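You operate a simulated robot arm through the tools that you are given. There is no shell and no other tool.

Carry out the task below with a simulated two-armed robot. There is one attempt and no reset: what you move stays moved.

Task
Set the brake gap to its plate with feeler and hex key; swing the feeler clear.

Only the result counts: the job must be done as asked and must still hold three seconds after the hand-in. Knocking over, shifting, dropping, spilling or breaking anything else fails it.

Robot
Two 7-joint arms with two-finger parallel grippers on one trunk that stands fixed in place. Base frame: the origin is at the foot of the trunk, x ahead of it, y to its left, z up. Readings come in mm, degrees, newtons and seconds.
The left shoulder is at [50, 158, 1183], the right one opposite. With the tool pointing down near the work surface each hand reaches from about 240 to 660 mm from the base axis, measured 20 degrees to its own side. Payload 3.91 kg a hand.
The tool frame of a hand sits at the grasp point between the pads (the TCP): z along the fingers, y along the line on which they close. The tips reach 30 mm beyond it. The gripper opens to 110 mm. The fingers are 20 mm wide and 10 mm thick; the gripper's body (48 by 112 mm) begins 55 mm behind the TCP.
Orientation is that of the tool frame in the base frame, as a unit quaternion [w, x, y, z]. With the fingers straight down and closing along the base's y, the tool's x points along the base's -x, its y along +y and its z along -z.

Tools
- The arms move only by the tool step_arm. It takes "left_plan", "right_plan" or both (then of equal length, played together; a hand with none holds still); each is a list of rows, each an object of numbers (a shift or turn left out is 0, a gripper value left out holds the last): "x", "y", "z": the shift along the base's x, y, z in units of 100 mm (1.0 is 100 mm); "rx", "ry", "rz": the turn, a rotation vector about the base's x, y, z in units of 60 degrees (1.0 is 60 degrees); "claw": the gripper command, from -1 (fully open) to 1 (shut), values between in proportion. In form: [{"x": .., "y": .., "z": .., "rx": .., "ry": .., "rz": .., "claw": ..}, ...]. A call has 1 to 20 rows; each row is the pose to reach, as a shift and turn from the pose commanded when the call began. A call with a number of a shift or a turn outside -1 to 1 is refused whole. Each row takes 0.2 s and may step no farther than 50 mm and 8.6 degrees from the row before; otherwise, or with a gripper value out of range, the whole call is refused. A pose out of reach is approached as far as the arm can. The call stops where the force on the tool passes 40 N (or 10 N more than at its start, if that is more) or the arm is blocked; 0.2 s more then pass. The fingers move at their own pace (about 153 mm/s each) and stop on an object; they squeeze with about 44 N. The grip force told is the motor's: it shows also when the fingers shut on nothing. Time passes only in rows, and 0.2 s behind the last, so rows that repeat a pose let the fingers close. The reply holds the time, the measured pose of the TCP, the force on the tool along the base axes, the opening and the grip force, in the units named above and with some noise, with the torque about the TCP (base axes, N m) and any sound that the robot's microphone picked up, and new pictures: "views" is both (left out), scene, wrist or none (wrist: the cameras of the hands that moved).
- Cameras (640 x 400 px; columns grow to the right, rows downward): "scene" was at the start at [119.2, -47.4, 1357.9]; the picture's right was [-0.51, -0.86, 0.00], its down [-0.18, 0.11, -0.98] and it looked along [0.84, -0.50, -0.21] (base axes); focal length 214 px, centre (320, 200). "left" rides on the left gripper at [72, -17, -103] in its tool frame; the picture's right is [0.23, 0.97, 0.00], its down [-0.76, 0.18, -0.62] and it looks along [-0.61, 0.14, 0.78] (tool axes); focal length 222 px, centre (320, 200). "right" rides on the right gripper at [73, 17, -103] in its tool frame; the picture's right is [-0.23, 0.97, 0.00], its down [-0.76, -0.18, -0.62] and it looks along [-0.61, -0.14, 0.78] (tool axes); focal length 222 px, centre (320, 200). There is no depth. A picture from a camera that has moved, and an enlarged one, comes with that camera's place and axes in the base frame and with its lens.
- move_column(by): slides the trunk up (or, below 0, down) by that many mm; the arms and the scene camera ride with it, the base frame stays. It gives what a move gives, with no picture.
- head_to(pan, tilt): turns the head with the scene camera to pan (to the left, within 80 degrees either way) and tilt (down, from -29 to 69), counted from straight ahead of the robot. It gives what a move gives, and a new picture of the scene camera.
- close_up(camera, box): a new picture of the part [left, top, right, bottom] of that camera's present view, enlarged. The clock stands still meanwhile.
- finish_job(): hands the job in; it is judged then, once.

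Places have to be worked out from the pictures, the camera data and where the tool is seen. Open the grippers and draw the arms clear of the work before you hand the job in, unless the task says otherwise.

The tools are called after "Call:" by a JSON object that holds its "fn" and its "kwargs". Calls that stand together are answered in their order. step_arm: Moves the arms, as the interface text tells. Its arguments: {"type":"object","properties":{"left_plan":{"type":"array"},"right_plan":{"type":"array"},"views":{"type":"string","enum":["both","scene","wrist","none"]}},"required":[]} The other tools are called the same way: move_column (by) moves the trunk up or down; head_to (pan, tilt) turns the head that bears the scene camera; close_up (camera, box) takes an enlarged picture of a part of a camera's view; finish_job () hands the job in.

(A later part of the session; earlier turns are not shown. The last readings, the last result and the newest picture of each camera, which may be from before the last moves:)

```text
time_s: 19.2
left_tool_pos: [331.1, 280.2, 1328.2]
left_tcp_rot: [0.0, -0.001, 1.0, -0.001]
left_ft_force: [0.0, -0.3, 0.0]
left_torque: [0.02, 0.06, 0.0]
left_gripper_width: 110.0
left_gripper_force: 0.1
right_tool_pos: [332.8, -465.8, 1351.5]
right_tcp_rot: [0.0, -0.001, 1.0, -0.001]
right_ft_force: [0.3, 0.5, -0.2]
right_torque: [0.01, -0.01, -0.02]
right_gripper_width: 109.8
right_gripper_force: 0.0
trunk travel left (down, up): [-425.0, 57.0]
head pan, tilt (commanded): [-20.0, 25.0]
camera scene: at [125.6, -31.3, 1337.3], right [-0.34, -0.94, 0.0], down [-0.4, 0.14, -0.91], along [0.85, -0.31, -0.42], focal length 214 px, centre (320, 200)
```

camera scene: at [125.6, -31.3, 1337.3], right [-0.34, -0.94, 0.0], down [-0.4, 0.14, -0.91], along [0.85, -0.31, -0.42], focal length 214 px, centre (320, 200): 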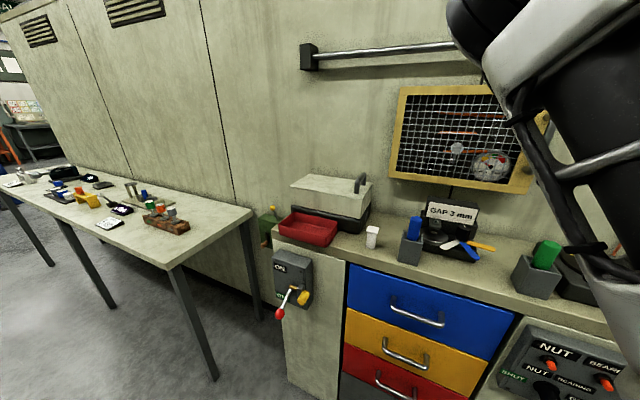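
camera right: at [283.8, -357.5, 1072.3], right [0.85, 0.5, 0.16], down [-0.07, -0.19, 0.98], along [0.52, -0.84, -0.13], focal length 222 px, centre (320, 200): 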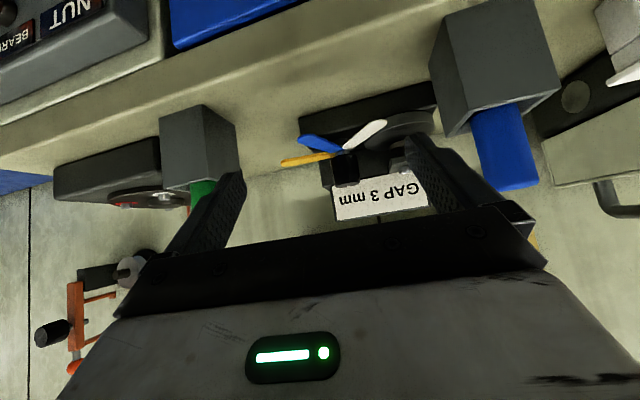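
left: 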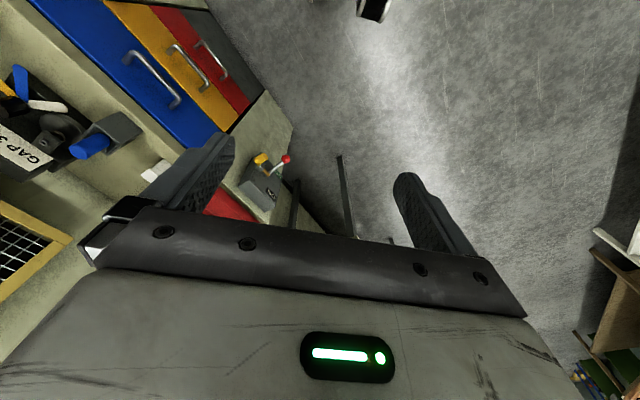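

Now the fixture is fully visible in the scene camera. I take maximum zooms of blade tips from this height, then will lower the column.

Call:
{"fn": "close_up", "kwargs": {"camera": "scene", "box": [424, 224, 464, 249]}}

Call:
{"fn": "close_up", "kwargs": {"camera": "scene", "box": [460, 235, 500, 260]}}

Call:
{"fn": "close_up", "kwargs": {"camera": "scene", "box": [424, 210, 464, 235]}}

```text
16.00 times, centred on (444, 236) of scene
camera zoom: at [125.6, -31.3, 1337.3], right [-0.34, -0.94, 0.0], down [-0.4, 0.14, -0.91], along [0.85, -0.31, -0.42], focal length 3432 px, centre (-1664, -384)
```

zoom: 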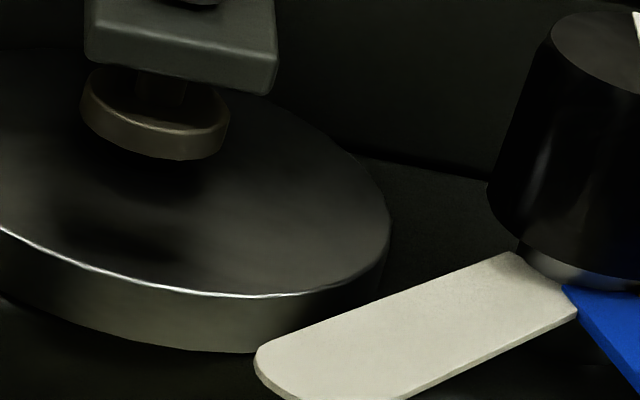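

```text
16.00 times, centred on (480, 248) of scene
camera zoom: at [125.6, -31.3, 1337.3], right [-0.34, -0.94, 0.0], down [-0.4, 0.14, -0.91], along [0.85, -0.31, -0.42], focal length 3432 px, centre (-2240, -560)
```

zoom: 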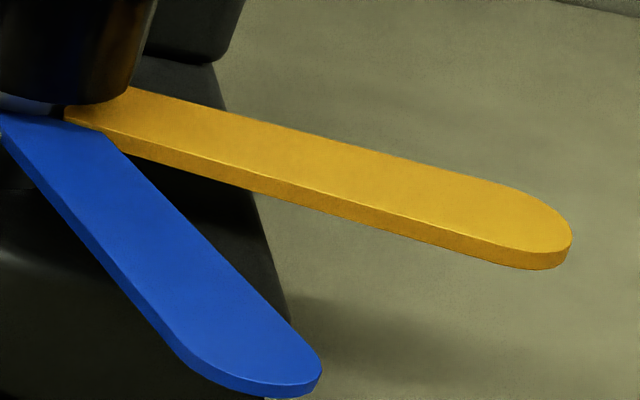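

```text
16.00 times, centred on (444, 222) of scene
camera zoom: at [125.6, -31.3, 1337.3], right [-0.34, -0.94, 0.0], down [-0.4, 0.14, -0.91], along [0.85, -0.31, -0.42], focal length 3432 px, centre (-1664, -160)
```

zoom: 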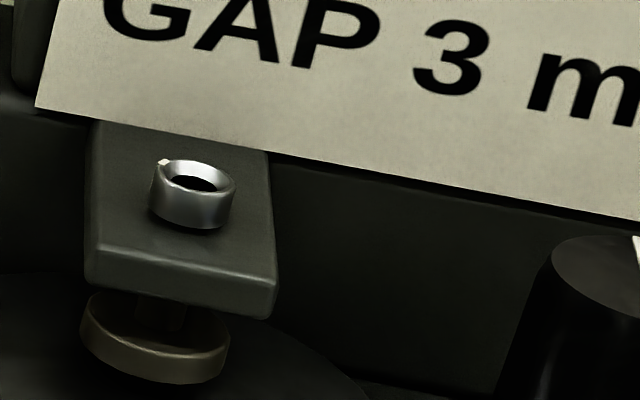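

Clear views. Hands are well above everything, so I lower the column 200 mm to get a low-angle view with a precise 200 mm baseline.

Call:
{"fn": "move_column", "kwargs": {"by": -150}}

Call:
{"fn": "head_to", "kwargs": {"pan": -20, "tilt": 15}}

```text
time_s: 21.0
left_tool_pos: [329.1, 280.2, 1177.4]
left_tcp_rot: [0.001, -0.001, 1.0, -0.001]
left_ft_force: [-1.0, -0.7, 0.3]
left_torque: [-0.01, 0.0, 0.01]
left_gripper_width: 110.0
left_gripper_force: 0.0
right_tool_pos: [333.7, -466.1, 1201.9]
right_tcp_rot: [0.0, -0.001, 1.0, -0.001]
right_ft_force: [-0.1, -0.2, -0.3]
right_torque: [-0.02, -0.01, 0.01]
right_gripper_width: 109.9
right_gripper_force: 0.1
trunk travel left (down, up): [-275.0, 207.0]
head pan, tilt (commanded): [-20.0, 25.0]
```

```text
time_s: 21.7
left_tool_pos: [330.2, 281.0, 1178.0]
left_tcp_rot: [0.0, -0.001, 1.0, -0.001]
left_ft_force: [0.8, 0.3, 0.2]
left_torque: [0.0, 0.0, 0.01]
left_gripper_width: 109.9
left_gripper_force: 0.0
right_tool_pos: [334.5, -466.4, 1200.6]
right_tcp_rot: [0.0, -0.001, 1.0, -0.001]
right_ft_force: [-0.2, -0.3, 0.2]
right_torque: [-0.03, 0.0, 0.0]
right_gripper_width: 110.0
right_gripper_force: 0.0
trunk travel left (down, up): [-275.0, 207.0]
head pan, tilt (commanded): [-20.0, 15.0]
camera scene: at [126.9, -31.7, 1203.5], right [-0.34, -0.94, 0.0], down [-0.24, 0.09, -0.97], along [0.91, -0.33, -0.26], focal length 214 px, centre (320, 200)
```

scene: 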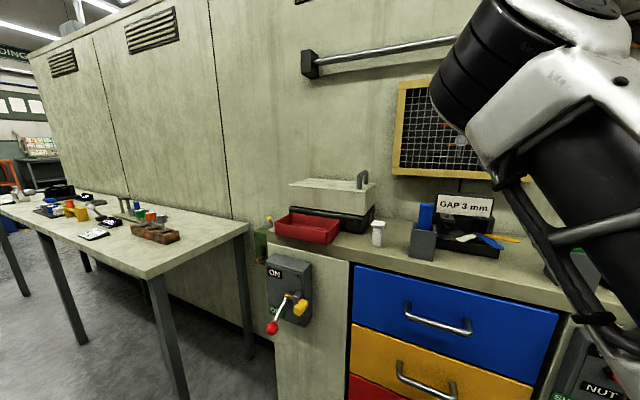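

Call:
{"fn": "close_up", "kwargs": {"camera": "scene", "box": [437, 222, 477, 247]}}

Call:
{"fn": "close_up", "kwargs": {"camera": "scene", "box": [475, 228, 515, 253]}}

Call:
{"fn": "close_up", "kwargs": {"camera": "scene", "box": [437, 210, 477, 235]}}

```text
16.00 times, centred on (457, 234) of scene
camera zoom: at [126.9, -31.7, 1203.5], right [-0.34, -0.94, 0.0], down [-0.24, 0.09, -0.97], along [0.91, -0.33, -0.26], focal length 3432 px, centre (-1872, -352)
```

zoom: 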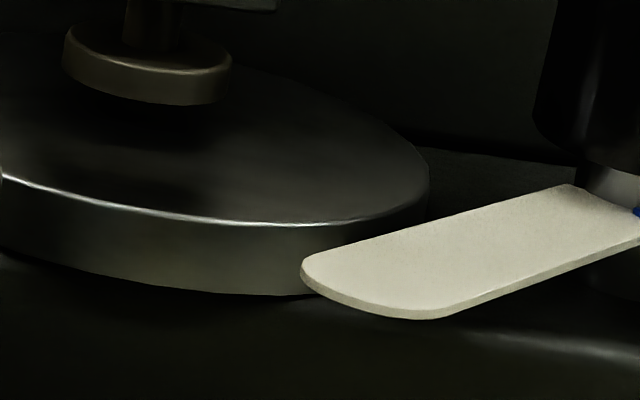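

```text
16.00 times, centred on (495, 240) of scene
camera zoom: at [126.9, -31.7, 1203.5], right [-0.34, -0.94, 0.0], down [-0.24, 0.09, -0.97], along [0.91, -0.33, -0.26], focal length 3432 px, centre (-2480, -448)
```

zoom: 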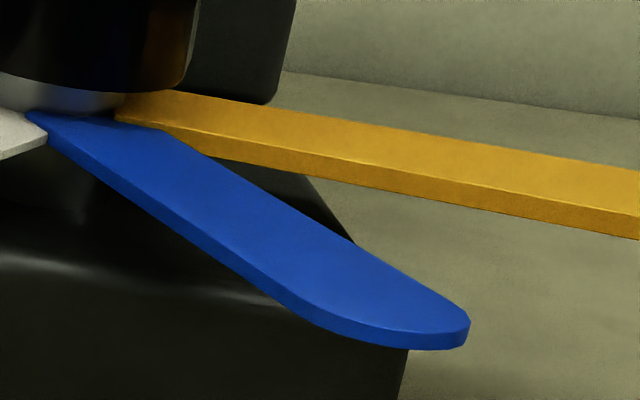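

```text
16.00 times, centred on (457, 222) of scene
camera zoom: at [126.9, -31.7, 1203.5], right [-0.34, -0.94, 0.0], down [-0.24, 0.09, -0.97], along [0.91, -0.33, -0.26], focal length 3432 px, centre (-1872, -160)
```

zoom: 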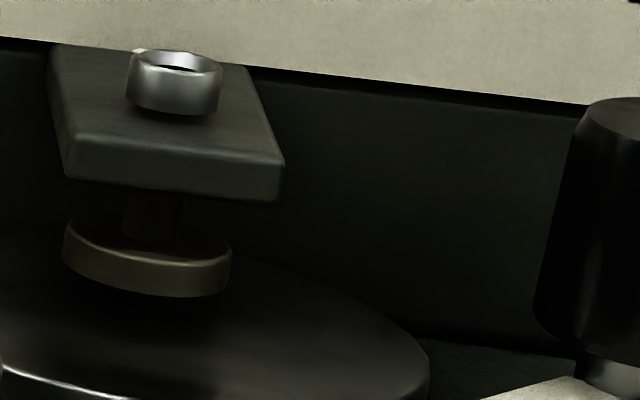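

Triangulation with the exact pan/tilt gives blade top z≈984, and edge bands ≈20 px blue (≈2.9 mm), ≈27 px yellow (≈4 mm), ≈14 px white (≈2 mm): blue is the 3 mm blade. Screw head top is at ≈[506.4,-520.2,1026.6]. I now zoom on the knob and the blue key handle/holder for their positions.

Call:
{"fn": "close_up", "kwargs": {"camera": "scene", "box": [456, 205, 496, 230]}}

Call:
{"fn": "close_up", "kwargs": {"camera": "scene", "box": [395, 195, 475, 265]}}

Call:
{"fn": "close_up", "kwargs": {"camera": "scene", "box": [410, 198, 450, 223]}}

Call:
{"fn": "close_up", "kwargs": {"camera": "scene", "box": [475, 228, 499, 243]}}

```text
16.00 times, centred on (476, 218) of scene
camera zoom: at [126.9, -31.7, 1203.5], right [-0.34, -0.94, 0.0], down [-0.24, 0.09, -0.97], along [0.91, -0.33, -0.26], focal length 3432 px, centre (-2176, -80)
```

zoom: 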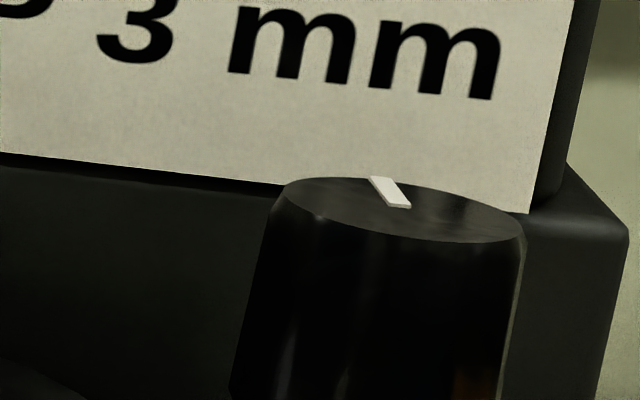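

```text
5.71 times, centred on (435, 230) of scene
camera zoom: at [126.9, -31.7, 1203.5], right [-0.34, -0.94, 0.0], down [-0.24, 0.09, -0.97], along [0.91, -0.33, -0.26], focal length 1226 px, centre (-337, 29)
```

zoom: 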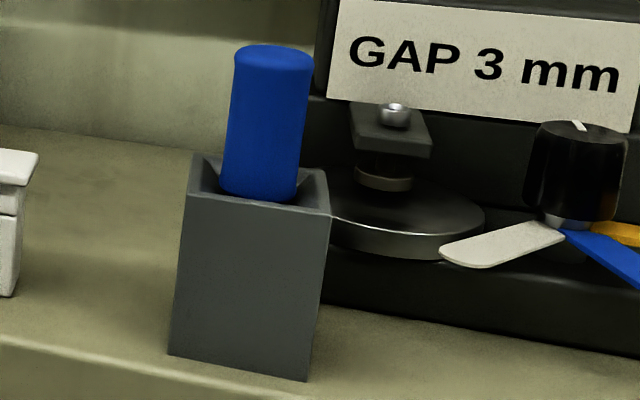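

```text
16.00 times, centred on (430, 210) of scene
camera zoom: at [126.9, -31.7, 1203.5], right [-0.34, -0.94, 0.0], down [-0.24, 0.09, -0.97], along [0.91, -0.33, -0.26], focal length 3432 px, centre (-1440, 32)
```

zoom: 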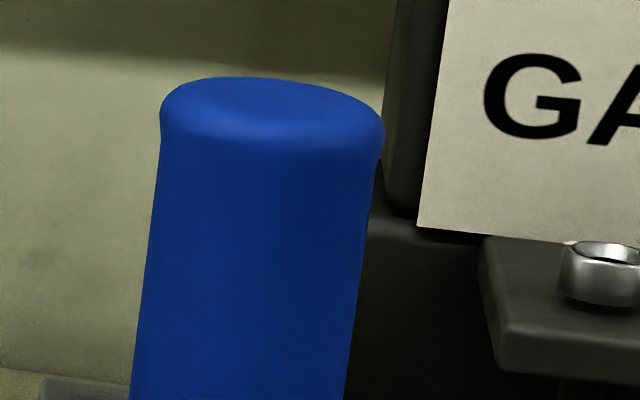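

```text
16.00 times, centred on (487, 236) of scene
camera zoom: at [126.9, -31.7, 1203.5], right [-0.34, -0.94, 0.0], down [-0.24, 0.09, -0.97], along [0.91, -0.33, -0.26], focal length 3432 px, centre (-2352, -368)
```

zoom: 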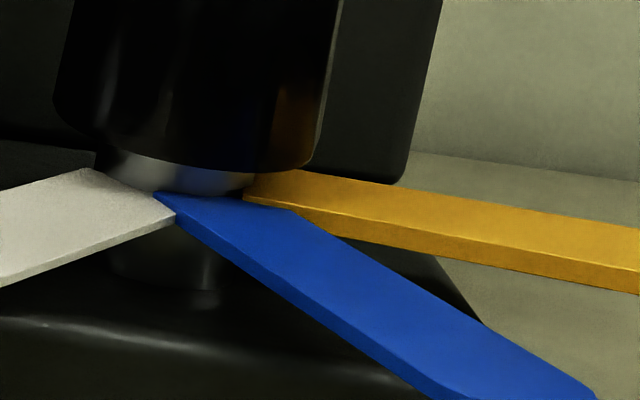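

I raise the column back up (better reach for the tall tool poses) and take matching close-ups for precise triangulation of the knob and the key handle.

Call:
{"fn": "move_column", "kwargs": {"by": 150}}

Call:
{"fn": "head_to", "kwargs": {"pan": -20, "tilt": 25}}

Call:
{"fn": "close_up", "kwargs": {"camera": "scene", "box": [445, 212, 485, 237]}}

Call:
{"fn": "close_up", "kwargs": {"camera": "scene", "box": [395, 212, 435, 237]}}

Call:
{"fn": "close_up", "kwargs": {"camera": "scene", "box": [385, 205, 465, 275]}}

```text
time_s: 23.5
left_tool_pos: [330.9, 279.9, 1327.7]
left_tcp_rot: [0.0, -0.001, 1.0, -0.001]
left_ft_force: [0.6, -0.7, -0.3]
left_torque: [0.02, 0.01, 0.02]
left_gripper_width: 110.0
left_gripper_force: 0.0
right_tool_pos: [334.0, -465.0, 1350.0]
right_tcp_rot: [0.0, -0.002, 1.0, -0.001]
right_ft_force: [-0.2, 0.0, -0.6]
right_torque: [0.0, -0.01, -0.05]
right_gripper_width: 109.8
right_gripper_force: 0.1
trunk travel left (down, up): [-425.0, 57.0]
head pan, tilt (commanded): [-20.0, 15.0]
```

```text
time_s: 24.2
left_tool_pos: [330.2, 281.0, 1328.3]
left_tcp_rot: [0.0, -0.002, 1.0, -0.001]
left_ft_force: [0.1, 0.3, 0.2]
left_torque: [0.0, 0.02, 0.03]
left_gripper_width: 109.9
left_gripper_force: 0.1
right_tool_pos: [333.1, -464.9, 1351.1]
right_tcp_rot: [0.0, -0.001, 1.0, -0.001]
right_ft_force: [-0.1, -0.4, -0.3]
right_torque: [-0.02, 0.01, -0.02]
right_gripper_width: 110.0
right_gripper_force: 0.0
trunk travel left (down, up): [-425.0, 57.0]
head pan, tilt (commanded): [-20.0, 25.0]
camera scene: at [125.6, -31.2, 1337.4], right [-0.34, -0.94, 0.0], down [-0.4, 0.14, -0.91], along [0.85, -0.31, -0.42], focal length 214 px, centre (320, 200)
```

scene: 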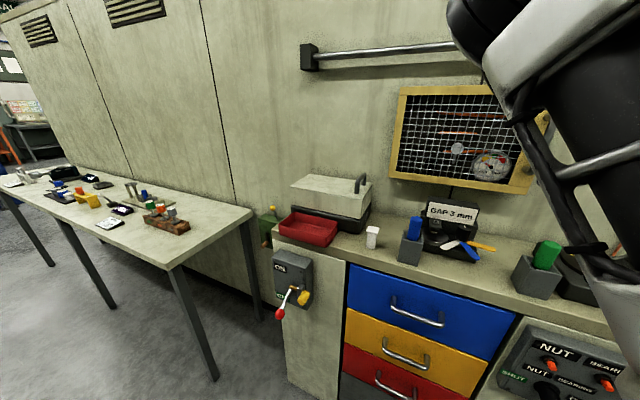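

```text
16.00 times, centred on (465, 224) of scene
camera zoom: at [125.6, -31.2, 1337.4], right [-0.34, -0.94, 0.0], down [-0.4, 0.14, -0.91], along [0.85, -0.31, -0.42], focal length 3432 px, centre (-2000, -192)
```

zoom: 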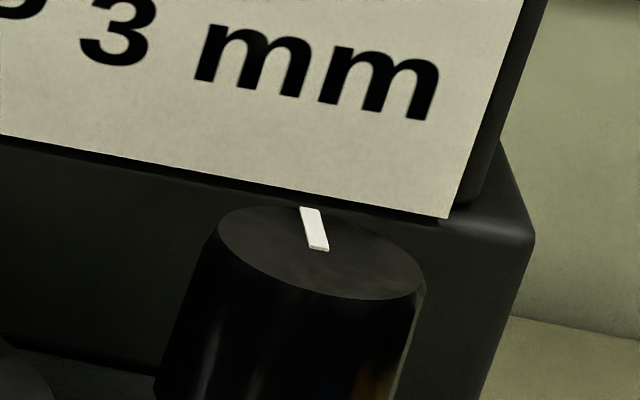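

```text
16.00 times, centred on (415, 224) of scene
camera zoom: at [125.6, -31.2, 1337.4], right [-0.34, -0.94, 0.0], down [-0.4, 0.14, -0.91], along [0.85, -0.31, -0.42], focal length 3432 px, centre (-1200, -192)
```

zoom: 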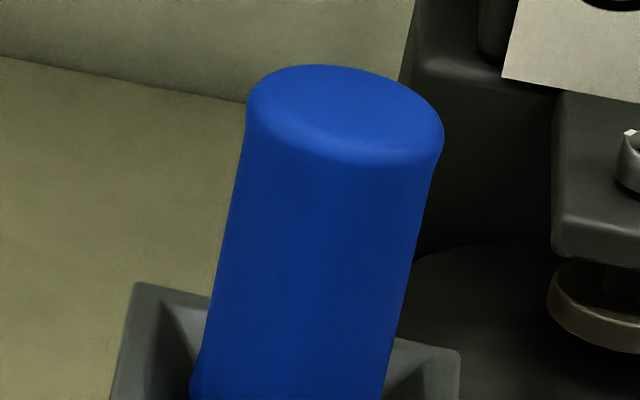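

```text
5.71 times, centred on (425, 240) of scene
camera zoom: at [125.6, -31.2, 1337.4], right [-0.34, -0.94, 0.0], down [-0.4, 0.14, -0.91], along [0.85, -0.31, -0.42], focal length 1226 px, centre (-280, -29)
```

zoom: 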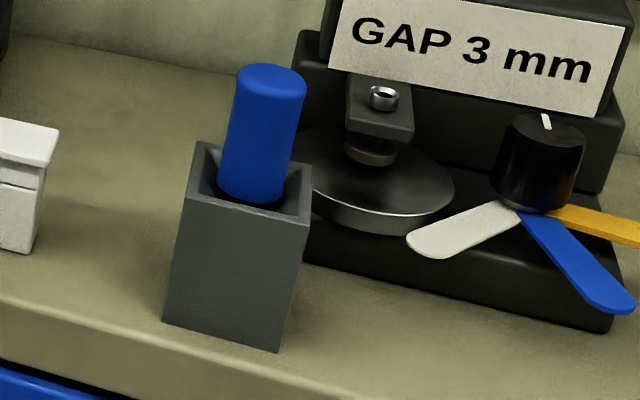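

Refined positions: knob axis ≈(452.5,-562.3), top z≈1028; key handle centre ≈(481.5,-418.4), top z≈1067, holder top ≈1014; bench top ≈943. Blue is the 3 mm blade at azimuth ≈159° from the hub, the screw at ≈38°, so the knob needs ≈-121° (clockwise). I raise the column for reach and move the right hand above the knob with the gripper partly closed.

Call:
{"fn": "move_column", "kwargs": {"by": 50}}

Call:
{"fn": "step_arm", "kwargs": {"right_plan": [{"x": 0.2, "y": -0.2, "z": -0.3, "claw": -0.1}, {"x": 0.4, "y": -0.4, "z": -0.6}, {"x": 0.6, "y": -0.6, "z": -0.9}, {"x": 0.8, "y": -0.8, "z": -1.0}, {"x": 1.0, "y": -0.96, "z": -1.0}, {"x": 1.0, "y": -0.96, "z": -1.0}], "views": "both"}}

```text
time_s: 25.1
left_tool_pos: [329.7, 277.4, 1377.0]
left_tcp_rot: [0.0, -0.001, 1.0, -0.001]
left_ft_force: [-1.1, -0.3, -0.2]
left_torque: [-0.01, 0.0, -0.03]
left_gripper_width: 110.1
left_gripper_force: 0.1
right_tool_pos: [333.9, -465.6, 1400.6]
right_tcp_rot: [0.0, -0.001, 1.0, -0.002]
right_ft_force: [-0.3, -0.5, 0.5]
right_torque: [0.01, 0.02, 0.0]
right_gripper_width: 109.8
right_gripper_force: 0.0
trunk travel left (down, up): [-475.0, 7.0]
head pan, tilt (commanded): [-20.0, 25.0]
```

```text
time_s: 26.5
left_tool_pos: [330.3, 281.2, 1378.7]
left_tcp_rot: [0.0, -0.001, 1.0, 0.0]
left_ft_force: [-1.1, -0.1, -0.6]
left_torque: [-0.07, 0.01, 0.0]
left_gripper_width: 110.2
left_gripper_force: 0.0
right_tool_pos: [435.0, -561.8, 1299.0]
right_tcp_rot: [0.0, -0.001, 1.0, -0.001]
right_ft_force: [0.2, 1.2, 0.0]
right_torque: [-0.04, 0.0, 0.01]
right_gripper_width: 60.4
right_gripper_force: 0.0
trunk travel left (down, up): [-475.0, 7.0]
head pan, tilt (commanded): [-20.0, 25.0]
camera scene: at [125.7, -30.7, 1387.3], right [-0.34, -0.94, 0.0], down [-0.4, 0.14, -0.91], along [0.85, -0.31, -0.42], focal length 214 px, centre (320, 200)
camera right: at [362.7, -543.2, 1402.8], right [0.23, 0.97, 0.0], down [0.76, -0.18, 0.62], along [0.61, -0.14, -0.78], focal length 222 px, centre (320, 200)
```

scene: 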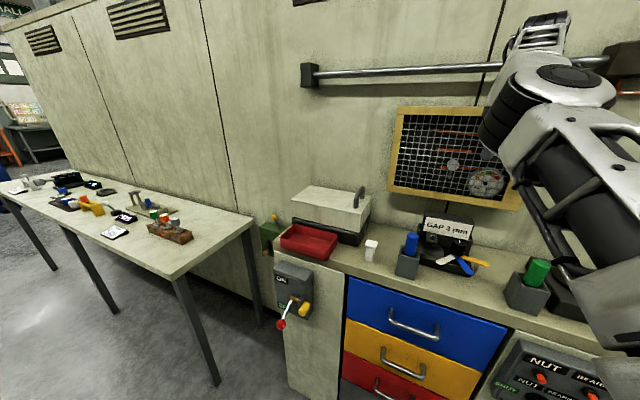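
right: 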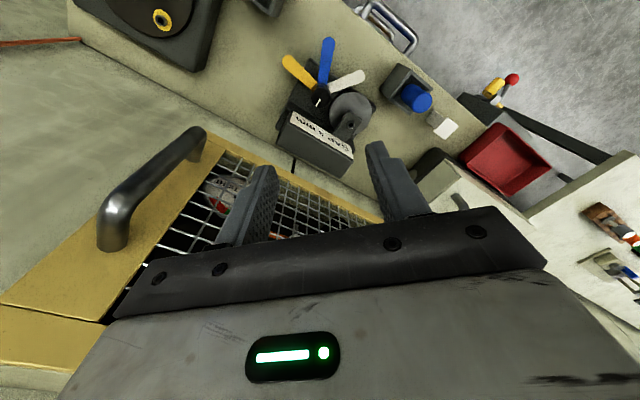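

The mesh frame front sits ~65 mm behind the hub/screw line, so I keep the gripper near bench-aligned (yaw ≈ -22…-82). I descend toward the knob with yaw -22°.

Call:
{"fn": "step_arm", "kwargs": {"right_plan": [{"x": 0.05, "z": -0.3, "rz": -0.125}, {"x": 0.1, "z": -0.6, "rz": -0.25}, {"x": 0.175, "z": -0.9, "rz": -0.367}, {"x": 0.175, "z": -1.0, "rz": -0.367}, {"x": 0.175, "z": -1.0, "rz": -0.367}], "views": "wrist"}}

```text
time_s: 27.7
left_tool_pos: [330.6, 281.6, 1377.6]
left_tcp_rot: [0.001, -0.001, 1.0, -0.002]
left_ft_force: [-0.1, -0.8, -0.7]
left_torque: [0.0, -0.01, 0.0]
left_gripper_width: 110.0
left_gripper_force: 0.1
right_tool_pos: [452.2, -560.9, 1197.2]
right_tcp_rot: [0.0, 0.19, 0.982, -0.001]
right_ft_force: [-0.8, -0.3, 1.1]
right_torque: [0.0, 0.03, 0.0]
right_gripper_width: 60.3
right_gripper_force: 0.1
trunk travel left (down, up): [-475.0, 7.0]
head pan, tilt (commanded): [-20.0, 25.0]
camera right: at [392.1, -518.1, 1301.5], right [0.58, 0.82, 0.0], down [0.64, -0.45, 0.62], along [0.51, -0.36, -0.78], focal length 222 px, centre (320, 200)
```

right: 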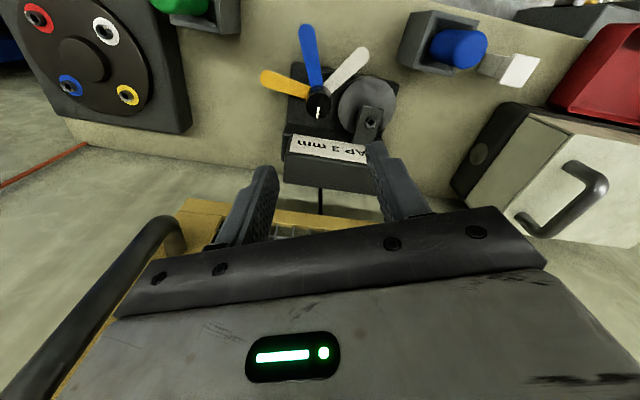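

The knob appears right under the TCP as predicted. I continue straight down to about z=1100, checking the view.

Call:
{"fn": "step_arm", "kwargs": {"right_plan": [{"z": -0.3}, {"z": -0.6}, {"z": -0.9}, {"z": -1.0}, {"z": -1.0}], "views": "both"}}

```text
time_s: 28.9
left_tool_pos: [330.2, 281.1, 1378.9]
left_tcp_rot: [0.0, -0.001, 1.0, -0.001]
left_ft_force: [-0.3, 0.3, -0.5]
left_torque: [0.0, 0.03, 0.02]
left_gripper_width: 110.0
left_gripper_force: 0.0
right_tool_pos: [452.9, -561.7, 1099.9]
right_tcp_rot: [0.001, 0.191, 0.982, -0.001]
right_ft_force: [-0.8, -0.5, -0.7]
right_torque: [-0.01, -0.02, 0.0]
right_gripper_width: 60.7
right_gripper_force: 0.1
trunk travel left (down, up): [-475.0, 7.0]
head pan, tilt (commanded): [-20.0, 25.0]
camera scene: at [125.7, -31.2, 1387.3], right [-0.34, -0.94, 0.0], down [-0.4, 0.14, -0.91], along [0.85, -0.31, -0.42], focal length 214 px, centre (320, 200)
camera right: at [391.9, -519.6, 1202.9], right [0.57, 0.82, 0.0], down [0.64, -0.45, 0.62], along [0.51, -0.36, -0.78], focal length 222 px, centre (320, 200)
```

scene: 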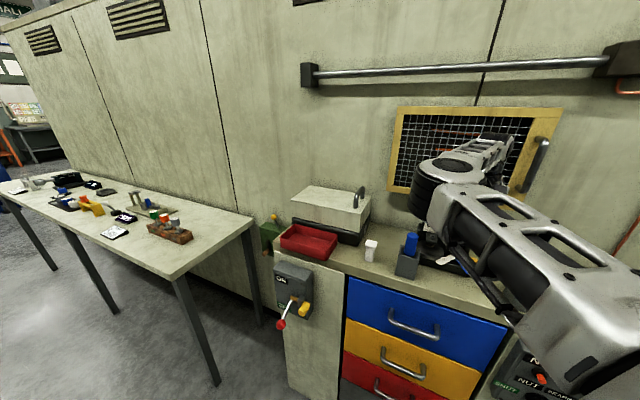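
right: 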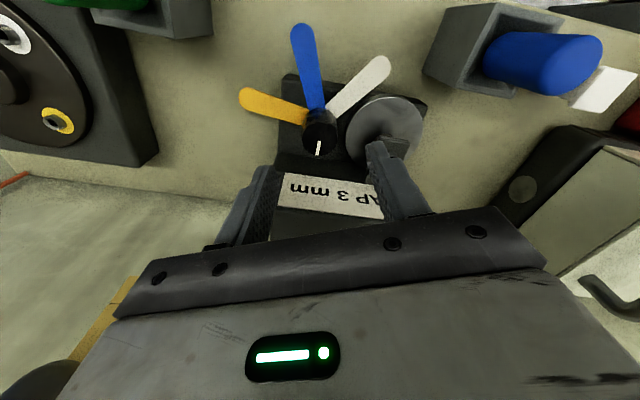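

Alignment is good (knob-top tick centre where predicted). I lower to TCP z≈1033 so fingertips (≈1003) straddle the knob above the blades.

Call:
{"fn": "step_arm", "kwargs": {"right_plan": [{"z": -0.2}, {"z": -0.4}, {"z": -0.55}, {"z": -0.67}, {"z": -0.67}], "views": "wrist"}}

```text
time_s: 30.1
left_tool_pos: [331.0, 281.5, 1377.5]
left_tcp_rot: [-0.001, -0.001, 1.0, -0.001]
left_ft_force: [0.0, 0.3, 0.2]
left_torque: [0.0, -0.02, 0.01]
left_gripper_width: 109.9
left_gripper_force: 0.0
right_tool_pos: [450.5, -562.8, 1034.8]
right_tcp_rot: [0.001, 0.192, 0.981, -0.002]
right_ft_force: [0.5, -0.2, 0.5]
right_torque: [-0.01, 0.02, -0.01]
right_gripper_width: 60.7
right_gripper_force: 0.1
trunk travel left (down, up): [-475.0, 7.0]
head pan, tilt (commanded): [-20.0, 25.0]
camera right: at [391.4, -519.8, 1137.5], right [0.57, 0.82, 0.0], down [0.64, -0.45, 0.62], along [0.51, -0.36, -0.78], focal length 222 px, centre (320, 200)
```

right: 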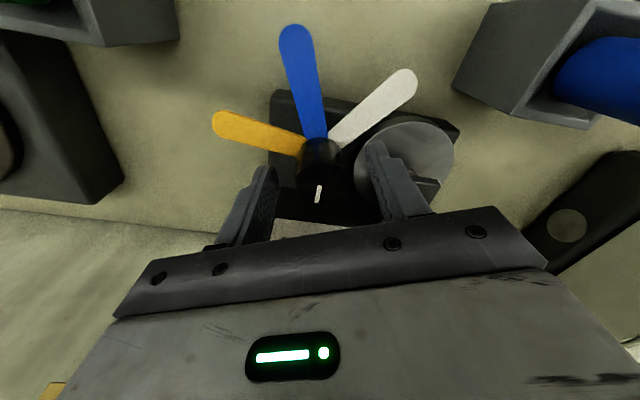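

Knob is centred between the fingers. I close the gripper on it.

Call:
{"fn": "step_arm", "kwargs": {"right_plan": [{"claw": 0.3}, {"claw": 1}, {"claw": 1}, {"claw": 1}], "views": "wrist"}}

```text
time_s: 31.1
left_tool_pos: [331.8, 279.5, 1377.5]
left_tcp_rot: [0.0, -0.001, 1.0, -0.001]
left_ft_force: [0.0, 0.1, 0.5]
left_torque: [-0.01, -0.01, -0.02]
left_gripper_width: 110.2
left_gripper_force: 0.0
right_tool_pos: [451.4, -563.0, 1034.5]
right_tcp_rot: [0.001, 0.191, 0.982, 0.0]
right_ft_force: [-0.7, -3.3, -0.1]
right_torque: [0.24, -0.23, -0.01]
right_gripper_width: 33.5
right_gripper_force: 44.3
trunk travel left (down, up): [-475.0, 7.0]
head pan, tilt (commanded): [-20.0, 25.0]
camera right: at [391.3, -520.3, 1137.6], right [0.58, 0.82, 0.0], down [0.64, -0.45, 0.62], along [0.51, -0.36, -0.78], focal length 222 px, centre (320, 200)
```

right: 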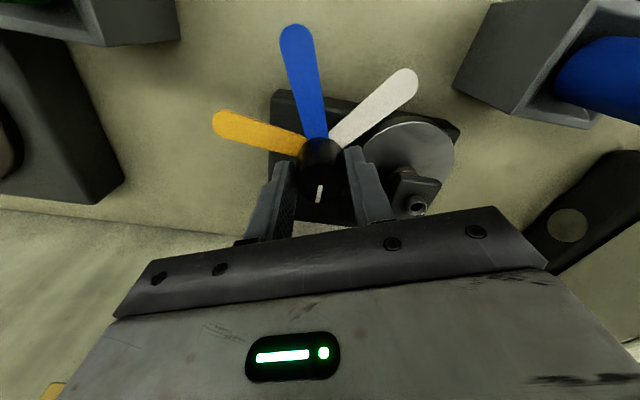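

Gripped at 33.5 mm with little side force. I turn the knob clockwise a first 16° to test the behaviour.

Call:
{"fn": "step_arm", "kwargs": {"right_plan": [{"rz": -0.13}, {"rz": -0.26}, {"rz": -0.26}], "views": "wrist"}}

```text
time_s: 31.9
left_tool_pos: [330.5, 281.3, 1378.0]
left_tcp_rot: [0.0, -0.001, 1.0, 0.0]
left_ft_force: [-0.6, 0.5, -1.2]
left_torque: [0.04, -0.01, 0.01]
left_gripper_width: 110.0
left_gripper_force: 0.0
right_tool_pos: [452.1, -562.8, 1035.2]
right_tcp_rot: [0.0, 0.323, 0.946, -0.002]
right_ft_force: [4.8, -2.4, 4.6]
right_torque: [0.83, 0.29, -0.01]
right_gripper_width: 33.5
right_gripper_force: 44.3
trunk travel left (down, up): [-475.0, 7.0]
head pan, tilt (commanded): [-20.0, 25.0]
camera right: at [405.3, -504.8, 1137.5], right [0.77, 0.63, 0.0], down [0.49, -0.6, 0.62], along [0.39, -0.48, -0.78], focal length 222 px, centre (320, 200)
```

right: 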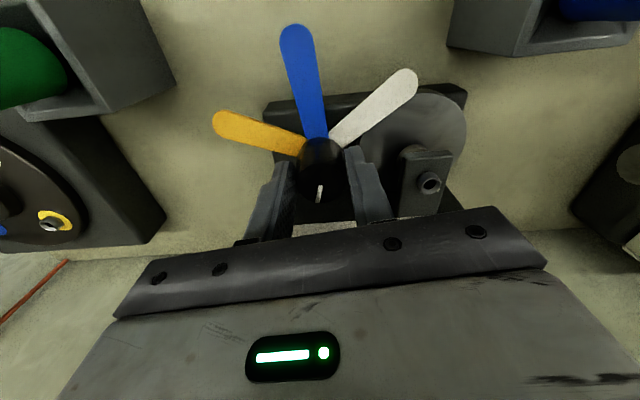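

The fan turns with the hand; white is now approaching the disc. I continue clockwise another ~44°.

Call:
{"fn": "step_arm", "kwargs": {"right_plan": [{"rz": -0.125}, {"rz": -0.25}, {"rz": -0.375}, {"rz": -0.5}, {"rz": -0.625}, {"rz": -0.74}, {"rz": -0.74}], "views": "both"}}

```text
time_s: 33.1
left_tool_pos: [330.7, 279.4, 1377.8]
left_tcp_rot: [0.0, -0.001, 1.0, 0.0]
left_ft_force: [0.6, 0.6, 0.0]
left_torque: [-0.02, 0.04, 0.02]
left_gripper_width: 110.2
left_gripper_force: 0.1
right_tool_pos: [451.9, -558.2, 1033.8]
right_tcp_rot: [0.006, 0.529, 0.848, -0.013]
right_ft_force: [-4.3, -12.9, -5.8]
right_torque: [0.43, -0.94, -0.05]
right_gripper_width: 33.4
right_gripper_force: 44.8
right hand out of reach, approached as far as the arm can: row 4, 5
trunk travel left (down, up): [-475.0, 7.0]
head pan, tilt (commanded): [-20.0, 25.0]
stopped in row 5 (right hand): the force on the tool passed its limit at 43 N (the readings are from after the stop); the commanded pose is now the measured one
camera scene: at [126.7, -32.3, 1386.8], right [-0.34, -0.94, 0.0], down [-0.4, 0.15, -0.91], along [0.85, -0.31, -0.42], focal length 214 px, centre (320, 200)
camera right: at [435.4, -482.7, 1135.2], right [0.97, 0.22, -0.01], down [0.18, -0.74, 0.64], along [0.14, -0.63, -0.77], focal length 222 px, centre (320, 200)
```

scene: 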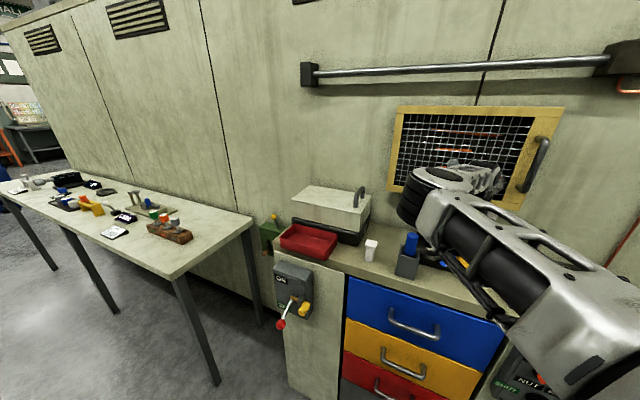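
right: 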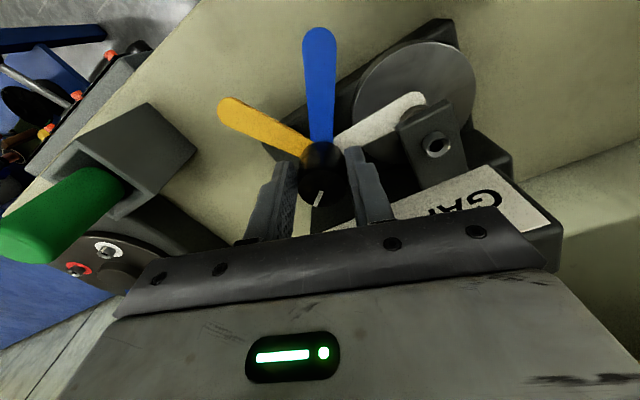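

The arm reached its yaw limit (~-64°) with the white blade now near the gap; the fan has turned ≈42°. I release slightly, and will rotate the hand back for a second bite.

Call:
{"fn": "step_arm", "kwargs": {"right_plan": [{"claw": 0.05}, {"claw": 0.05}, {"claw": 0.05}], "views": "wrist"}}

```text
time_s: 33.9
left_tool_pos: [330.6, 280.8, 1377.5]
left_tcp_rot: [0.001, -0.001, 1.0, 0.0]
left_ft_force: [0.6, 0.4, -0.5]
left_torque: [0.0, -0.01, 0.01]
left_gripper_width: 109.8
left_gripper_force: 0.1
right_tool_pos: [454.2, -553.5, 1035.4]
right_tcp_rot: [0.006, 0.527, 0.85, -0.011]
right_ft_force: [-0.1, -0.7, 0.5]
right_torque: [0.02, -0.02, 0.01]
right_gripper_width: 52.2
right_gripper_force: 0.1
trunk travel left (down, up): [-475.0, 7.0]
head pan, tilt (commanded): [-20.0, 25.0]
camera right: at [436.2, -479.7, 1137.0], right [0.97, 0.23, -0.01], down [0.18, -0.75, 0.64], along [0.14, -0.63, -0.77], focal length 222 px, centre (320, 200)
```

right: 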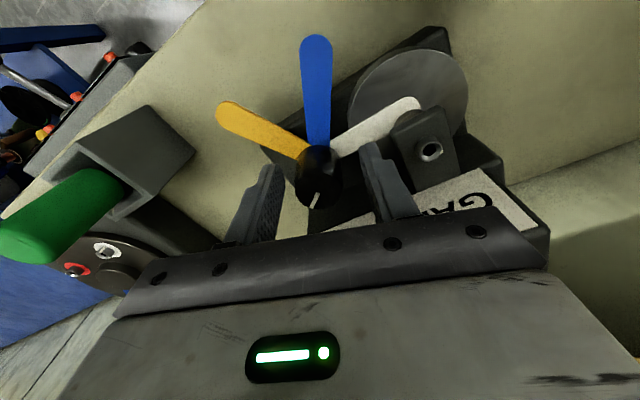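

The fan stays put when released. I lift above the knob, re-centre and rotate the hand back counter-clockwise.

Call:
{"fn": "step_arm", "kwargs": {"right_plan": [{"z": 0.2}, {"z": 0.38, "x": -0.02, "y": -0.09}, {"x": -0.02, "y": -0.09, "z": 0.38, "rz": 0.14}, {"x": -0.02, "y": -0.09, "z": 0.38, "rz": 0.28}, {"x": -0.02, "y": -0.09, "z": 0.38, "rz": 0.42}, {"x": -0.02, "y": -0.09, "z": 0.38, "rz": 0.56}, {"x": -0.02, "y": -0.09, "z": 0.38, "rz": 0.7}, {"x": -0.02, "y": -0.09, "z": 0.38, "rz": 0.84}, {"x": -0.02, "y": -0.09, "z": 0.38, "rz": 0.97}, {"x": -0.02, "y": -0.09, "z": 0.38, "rz": 0.97}], "views": "wrist"}}

```text
time_s: 36.1
left_tool_pos: [330.3, 280.7, 1377.8]
left_tcp_rot: [0.0, -0.002, 1.0, 0.0]
left_ft_force: [0.5, -0.4, 0.3]
left_torque: [-0.04, -0.03, 0.02]
left_gripper_width: 110.0
left_gripper_force: 0.2
right_tool_pos: [450.0, -564.2, 1073.6]
right_tcp_rot: [0.011, 0.045, 0.999, -0.007]
right_ft_force: [-0.5, -0.4, 0.6]
right_torque: [0.0, 0.0, -0.01]
right_gripper_width: 52.3
right_gripper_force: 0.0
trunk travel left (down, up): [-475.0, 7.0]
head pan, tilt (commanded): [-20.0, 25.0]
camera right: at [378.4, -538.7, 1174.9], right [0.31, 0.95, -0.01], down [0.73, -0.24, 0.64], along [0.61, -0.21, -0.77], focal length 222 px, centre (320, 200)
```

right: 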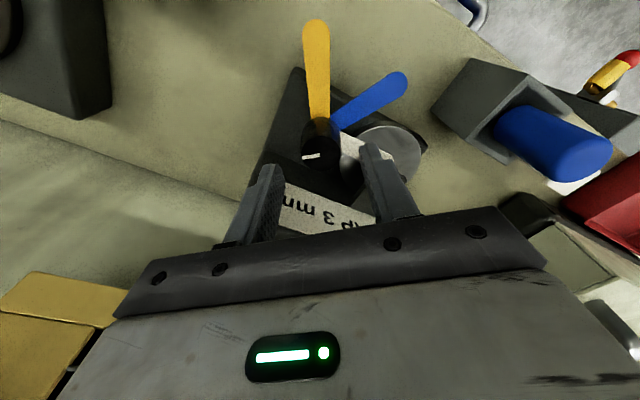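

The hand is at yaw ≈-5° with a ~1.3° tilt left over from the stop; I correct the tilt, re-centre and continue to yaw ≈+20°, still above the knob.

Call:
{"fn": "step_arm", "kwargs": {"right_plan": [{"x": 0.02, "y": 0.015, "rx": 0.014, "ry": 0.02, "rz": 0.1}, {"x": 0.02, "y": 0.015, "rx": 0.014, "ry": 0.02, "rz": 0.23}, {"x": 0.02, "y": 0.015, "rx": 0.014, "ry": 0.02, "rz": 0.36}, {"x": 0.02, "y": 0.015, "rx": 0.014, "ry": 0.02, "rz": 0.42}, {"x": 0.02, "y": 0.015, "rx": 0.014, "ry": 0.02, "rz": 0.42}], "views": "both"}}

```text
time_s: 37.3
left_tool_pos: [330.7, 280.8, 1378.4]
left_tcp_rot: [0.0, -0.001, 1.0, 0.0]
left_ft_force: [0.1, 0.0, -0.5]
left_torque: [-0.02, 0.02, 0.0]
left_gripper_width: 110.1
left_gripper_force: 0.1
right_tool_pos: [452.7, -561.9, 1073.0]
right_tcp_rot: [0.001, -0.173, 0.985, 0.002]
right_ft_force: [-0.7, -0.6, -0.6]
right_torque: [-0.02, -0.02, 0.01]
right_gripper_width: 52.2
right_gripper_force: 0.0
trunk travel left (down, up): [-475.0, 7.0]
head pan, tilt (commanded): [-20.0, 25.0]
camera scene: at [125.7, -31.2, 1387.3], right [-0.34, -0.94, 0.0], down [-0.4, 0.14, -0.91], along [0.85, -0.31, -0.42], focal length 214 px, centre (320, 200)
camera right: at [379.2, -571.3, 1176.6], right [-0.12, 0.99, 0.01], down [0.78, 0.09, 0.62], along [0.62, 0.08, -0.78], focal length 222 px, centre (320, 200)
```

scene: 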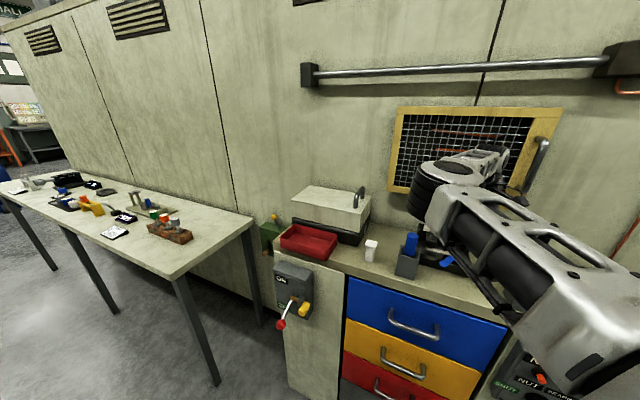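
right: 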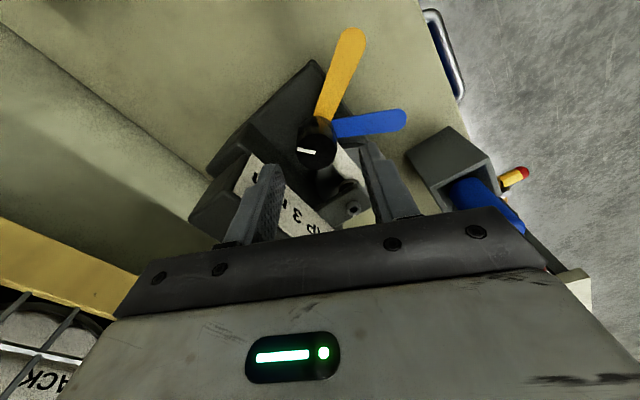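

Yaw +20° is reachable. I descend gently to z≈1045 so that the body clears the label block.

Call:
{"fn": "step_arm", "kwargs": {"right_plan": [{"z": -0.07}, {"z": -0.14}, {"z": -0.21}, {"z": -0.27}, {"z": -0.27}], "views": "wrist"}}

```text
time_s: 38.5
left_tool_pos: [331.3, 279.8, 1378.1]
left_tcp_rot: [0.001, -0.001, 1.0, 0.0]
left_ft_force: [-0.1, 0.3, -0.5]
left_torque: [-0.05, 0.0, -0.02]
left_gripper_width: 110.1
left_gripper_force: 0.1
right_tool_pos: [453.6, -562.3, 1045.7]
right_tcp_rot: [0.002, -0.173, 0.985, 0.003]
right_ft_force: [0.5, 0.6, -0.5]
right_torque: [-0.04, 0.01, 0.01]
right_gripper_width: 52.6
right_gripper_force: 0.0
trunk travel left (down, up): [-475.0, 7.0]
head pan, tilt (commanded): [-20.0, 25.0]
camera right: at [379.6, -571.0, 1149.0], right [-0.12, 0.99, 0.01], down [0.78, 0.09, 0.62], along [0.62, 0.08, -0.78], focal length 222 px, centre (320, 200)
```

right: 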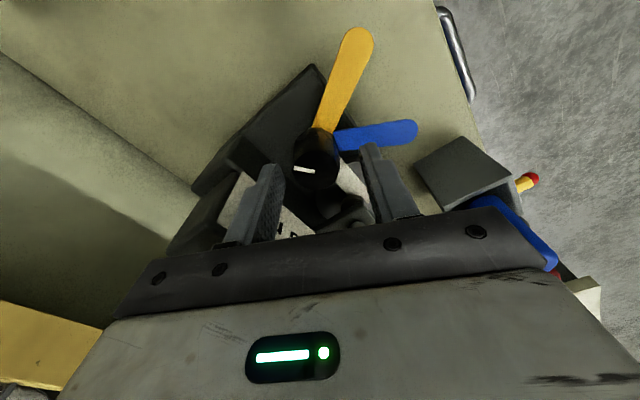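

No contact so far; I close on the knob and turn clockwise by a first 40°.

Call:
{"fn": "step_arm", "kwargs": {"right_plan": [{"claw": 0.4}, {"claw": 1}, {"claw": 1}, {"claw": 1}], "views": "none"}}

Call:
{"fn": "step_arm", "kwargs": {"right_plan": [{"rz": -0.13}, {"rz": -0.26}, {"rz": -0.39}, {"rz": -0.52}, {"rz": -0.65}, {"rz": -0.65}], "views": "wrist"}}

```text
time_s: 39.5
left_tool_pos: [331.6, 279.2, 1377.5]
left_tcp_rot: [0.001, -0.001, 1.0, -0.001]
left_ft_force: [-0.3, 0.7, 0.0]
left_torque: [-0.01, 0.0, 0.02]
left_gripper_width: 109.9
left_gripper_force: 0.1
right_tool_pos: [453.9, -564.3, 1045.0]
right_tcp_rot: [0.002, -0.173, 0.985, 0.0]
right_ft_force: [9.9, -16.5, 4.9]
right_torque: [-0.48, -0.3, 0.04]
right_gripper_width: 33.3
right_gripper_force: 45.4
trunk travel left (down, up): [-475.0, 7.0]
head pan, tilt (commanded): [-20.0, 25.0]
```

```text
time_s: 40.9
left_tool_pos: [331.6, 279.1, 1378.0]
left_tcp_rot: [0.0, -0.001, 1.0, 0.001]
left_ft_force: [-1.0, -0.4, -0.1]
left_torque: [0.02, 0.02, -0.02]
left_gripper_width: 110.0
left_gripper_force: 0.0
right_tool_pos: [454.0, -565.3, 1046.8]
right_tcp_rot: [0.003, 0.166, 0.986, 0.0]
right_ft_force: [11.0, -13.8, 8.5]
right_torque: [-0.86, 0.03, 0.02]
right_gripper_width: 33.7
right_gripper_force: 45.1
trunk travel left (down, up): [-475.0, 7.0]
head pan, tilt (commanded): [-20.0, 25.0]
camera right: at [390.8, -524.2, 1148.6], right [0.54, 0.84, 0.0], down [0.66, -0.42, 0.63], along [0.53, -0.33, -0.78], focal length 222 px, centre (320, 200)
```

right: 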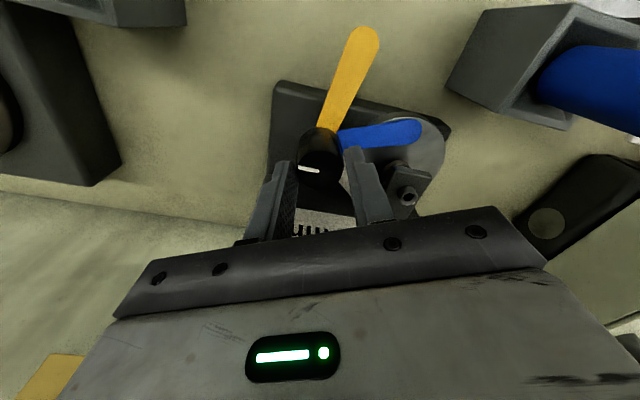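

The blue blade is moving over the disc. I continue clockwise another ~33° and check how it lines up under the pad.

Call:
{"fn": "step_arm", "kwargs": {"right_plan": [{"rz": -0.13}, {"rz": -0.26}, {"rz": -0.39}, {"rz": -0.52}, {"rz": -0.55}, {"rz": -0.55}], "views": "wrist"}}

Call:
{"fn": "close_up", "kwargs": {"camera": "right", "box": [300, 40, 500, 165]}}

```text
time_s: 42.3
left_tool_pos: [331.1, 278.5, 1377.4]
left_tcp_rot: [-0.001, -0.001, 1.0, 0.0]
left_ft_force: [-0.3, 0.5, 0.3]
left_torque: [0.0, 0.01, 0.0]
left_gripper_width: 109.6
left_gripper_force: 0.1
right_tool_pos: [455.1, -563.3, 1045.9]
right_tcp_rot: [0.005, 0.44, 0.898, 0.001]
right_ft_force: [16.7, -17.6, 8.3]
right_torque: [-0.03, 0.17, 0.01]
right_gripper_width: 33.4
right_gripper_force: 44.8
trunk travel left (down, up): [-475.0, 7.0]
head pan, tilt (commanded): [-20.0, 25.0]
camera right: at [422.4, -496.1, 1148.6], right [0.91, 0.42, 0.01], down [0.32, -0.71, 0.63], along [0.27, -0.57, -0.78], focal length 222 px, centre (320, 200)
```

right: 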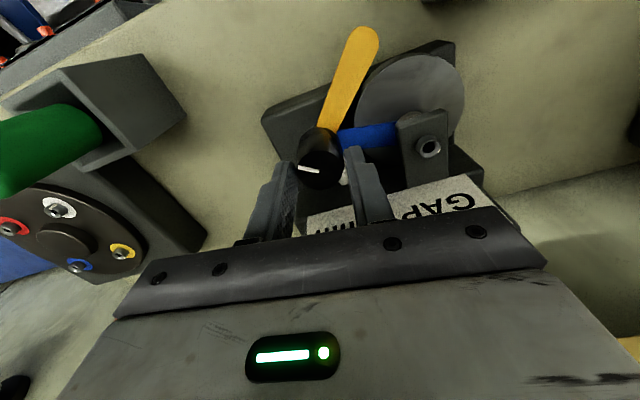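

```text
3.20 times, centred on (400, 102) of right
camera zoom: at [422.4, -496.1, 1148.6], right [0.91, 0.42, 0.01], down [0.32, -0.71, 0.63], along [0.27, -0.57, -0.78], focal length 711 px, centre (64, 512)
```

zoom: 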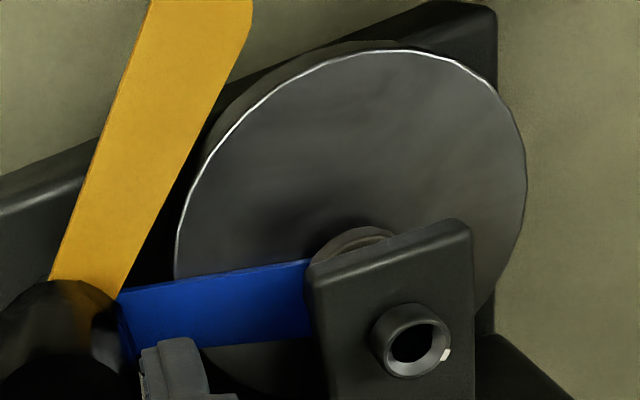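

The blue blade has gone about 6° past the pad centre. I rotate back 6° counter-clockwise and check.

Call:
{"fn": "step_arm", "kwargs": {"right_plan": [{"rz": 0.05}, {"rz": 0.1}, {"rz": 0.1}], "views": "none"}}

Call:
{"fn": "close_up", "kwargs": {"camera": "right", "box": [300, 40, 500, 165]}}

```text
time_s: 43.1
left_tool_pos: [331.2, 280.0, 1377.8]
left_tcp_rot: [0.0, -0.001, 1.0, -0.001]
left_ft_force: [-0.7, 0.1, -0.3]
left_torque: [0.04, 0.01, 0.0]
left_gripper_width: 109.8
left_gripper_force: 0.0
right_tool_pos: [453.9, -564.8, 1046.8]
right_tcp_rot: [0.004, 0.391, 0.92, 0.0]
right_ft_force: [14.8, -15.6, 12.0]
right_torque: [-0.31, -0.23, 0.01]
right_gripper_width: 33.5
right_gripper_force: 45.0
trunk travel left (down, up): [-475.0, 7.0]
head pan, tilt (commanded): [-20.0, 25.0]
```

```text
3.20 times, centred on (400, 102) of right
camera zoom: at [415.4, -499.7, 1148.5], right [0.86, 0.51, 0.01], down [0.4, -0.67, 0.63], along [0.33, -0.54, -0.78], focal length 711 px, centre (64, 512)
```

zoom: 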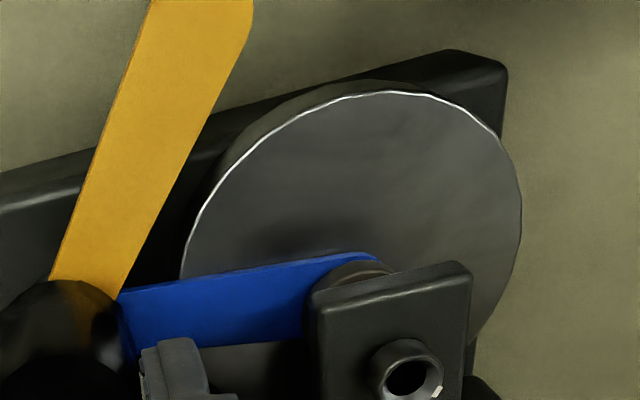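

The blue blade's centreline now passes through the pad axis. I release the knob and lift the hand away.

Call:
{"fn": "step_arm", "kwargs": {"right_plan": [{"claw": 0.05}, {"claw": 0.05}, {"claw": 0.05}], "views": "none"}}

Call:
{"fn": "step_arm", "kwargs": {"right_plan": [{"z": 0.2}, {"z": 0.5}, {"z": 0.8}, {"z": 0.9}, {"z": 0.9}], "views": "wrist"}}

Call:
{"fn": "close_up", "kwargs": {"camera": "right", "box": [280, 60, 440, 160]}}

```text
time_s: 43.9
left_tool_pos: [330.9, 280.6, 1376.8]
left_tcp_rot: [0.0, -0.001, 1.0, 0.0]
left_ft_force: [0.2, 0.4, -0.5]
left_torque: [0.01, 0.03, 0.01]
left_gripper_width: 110.0
left_gripper_force: 0.0
right_tool_pos: [451.8, -561.9, 1045.2]
right_tcp_rot: [0.001, 0.392, 0.92, 0.002]
right_ft_force: [-1.0, -0.1, -0.1]
right_torque: [-0.02, 0.0, -0.01]
right_gripper_width: 52.6
right_gripper_force: 0.0
trunk travel left (down, up): [-475.0, 7.0]
head pan, tilt (commanded): [-20.0, 25.0]
```

```text
time_s: 45.1
left_tool_pos: [330.4, 281.3, 1378.5]
left_tcp_rot: [0.0, -0.001, 1.0, -0.001]
left_ft_force: [-0.2, -0.1, 0.3]
left_torque: [-0.04, 0.02, -0.01]
left_gripper_width: 110.0
left_gripper_force: 0.1
right_tool_pos: [450.7, -562.0, 1134.8]
right_tcp_rot: [0.002, 0.391, 0.92, 0.001]
right_ft_force: [0.2, -0.1, 0.0]
right_torque: [-0.03, 0.0, -0.02]
right_gripper_width: 52.4
right_gripper_force: 0.0
trunk travel left (down, up): [-475.0, 7.0]
head pan, tilt (commanded): [-20.0, 25.0]
camera right: at [413.6, -499.3, 1237.9], right [0.86, 0.51, 0.01], down [0.4, -0.67, 0.62], along [0.32, -0.53, -0.78], focal length 222 px, centre (320, 200)
```

right: 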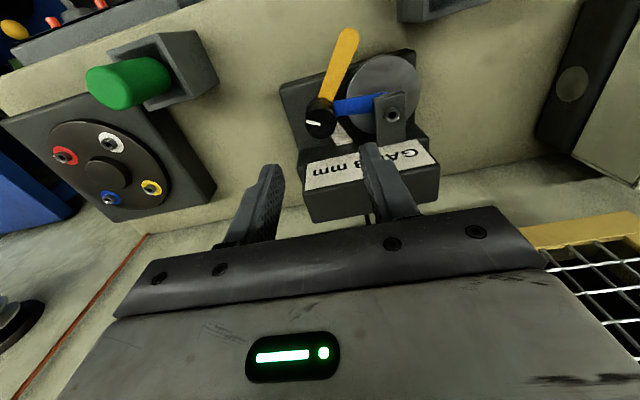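

```text
4.00 times, centred on (360, 110) of right
camera zoom: at [413.6, -499.3, 1237.9], right [0.86, 0.51, 0.01], down [0.4, -0.67, 0.62], along [0.32, -0.53, -0.78], focal length 888 px, centre (160, 560)
```

zoom: 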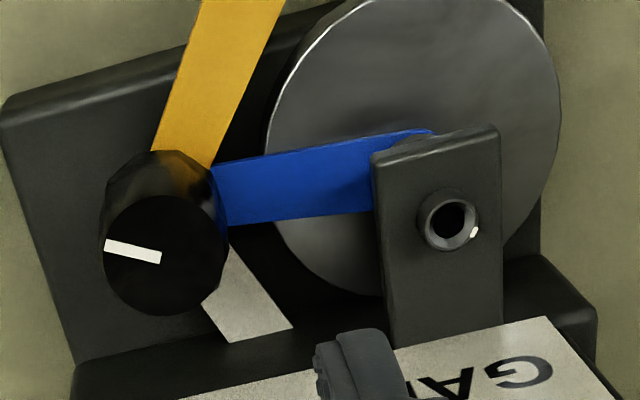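

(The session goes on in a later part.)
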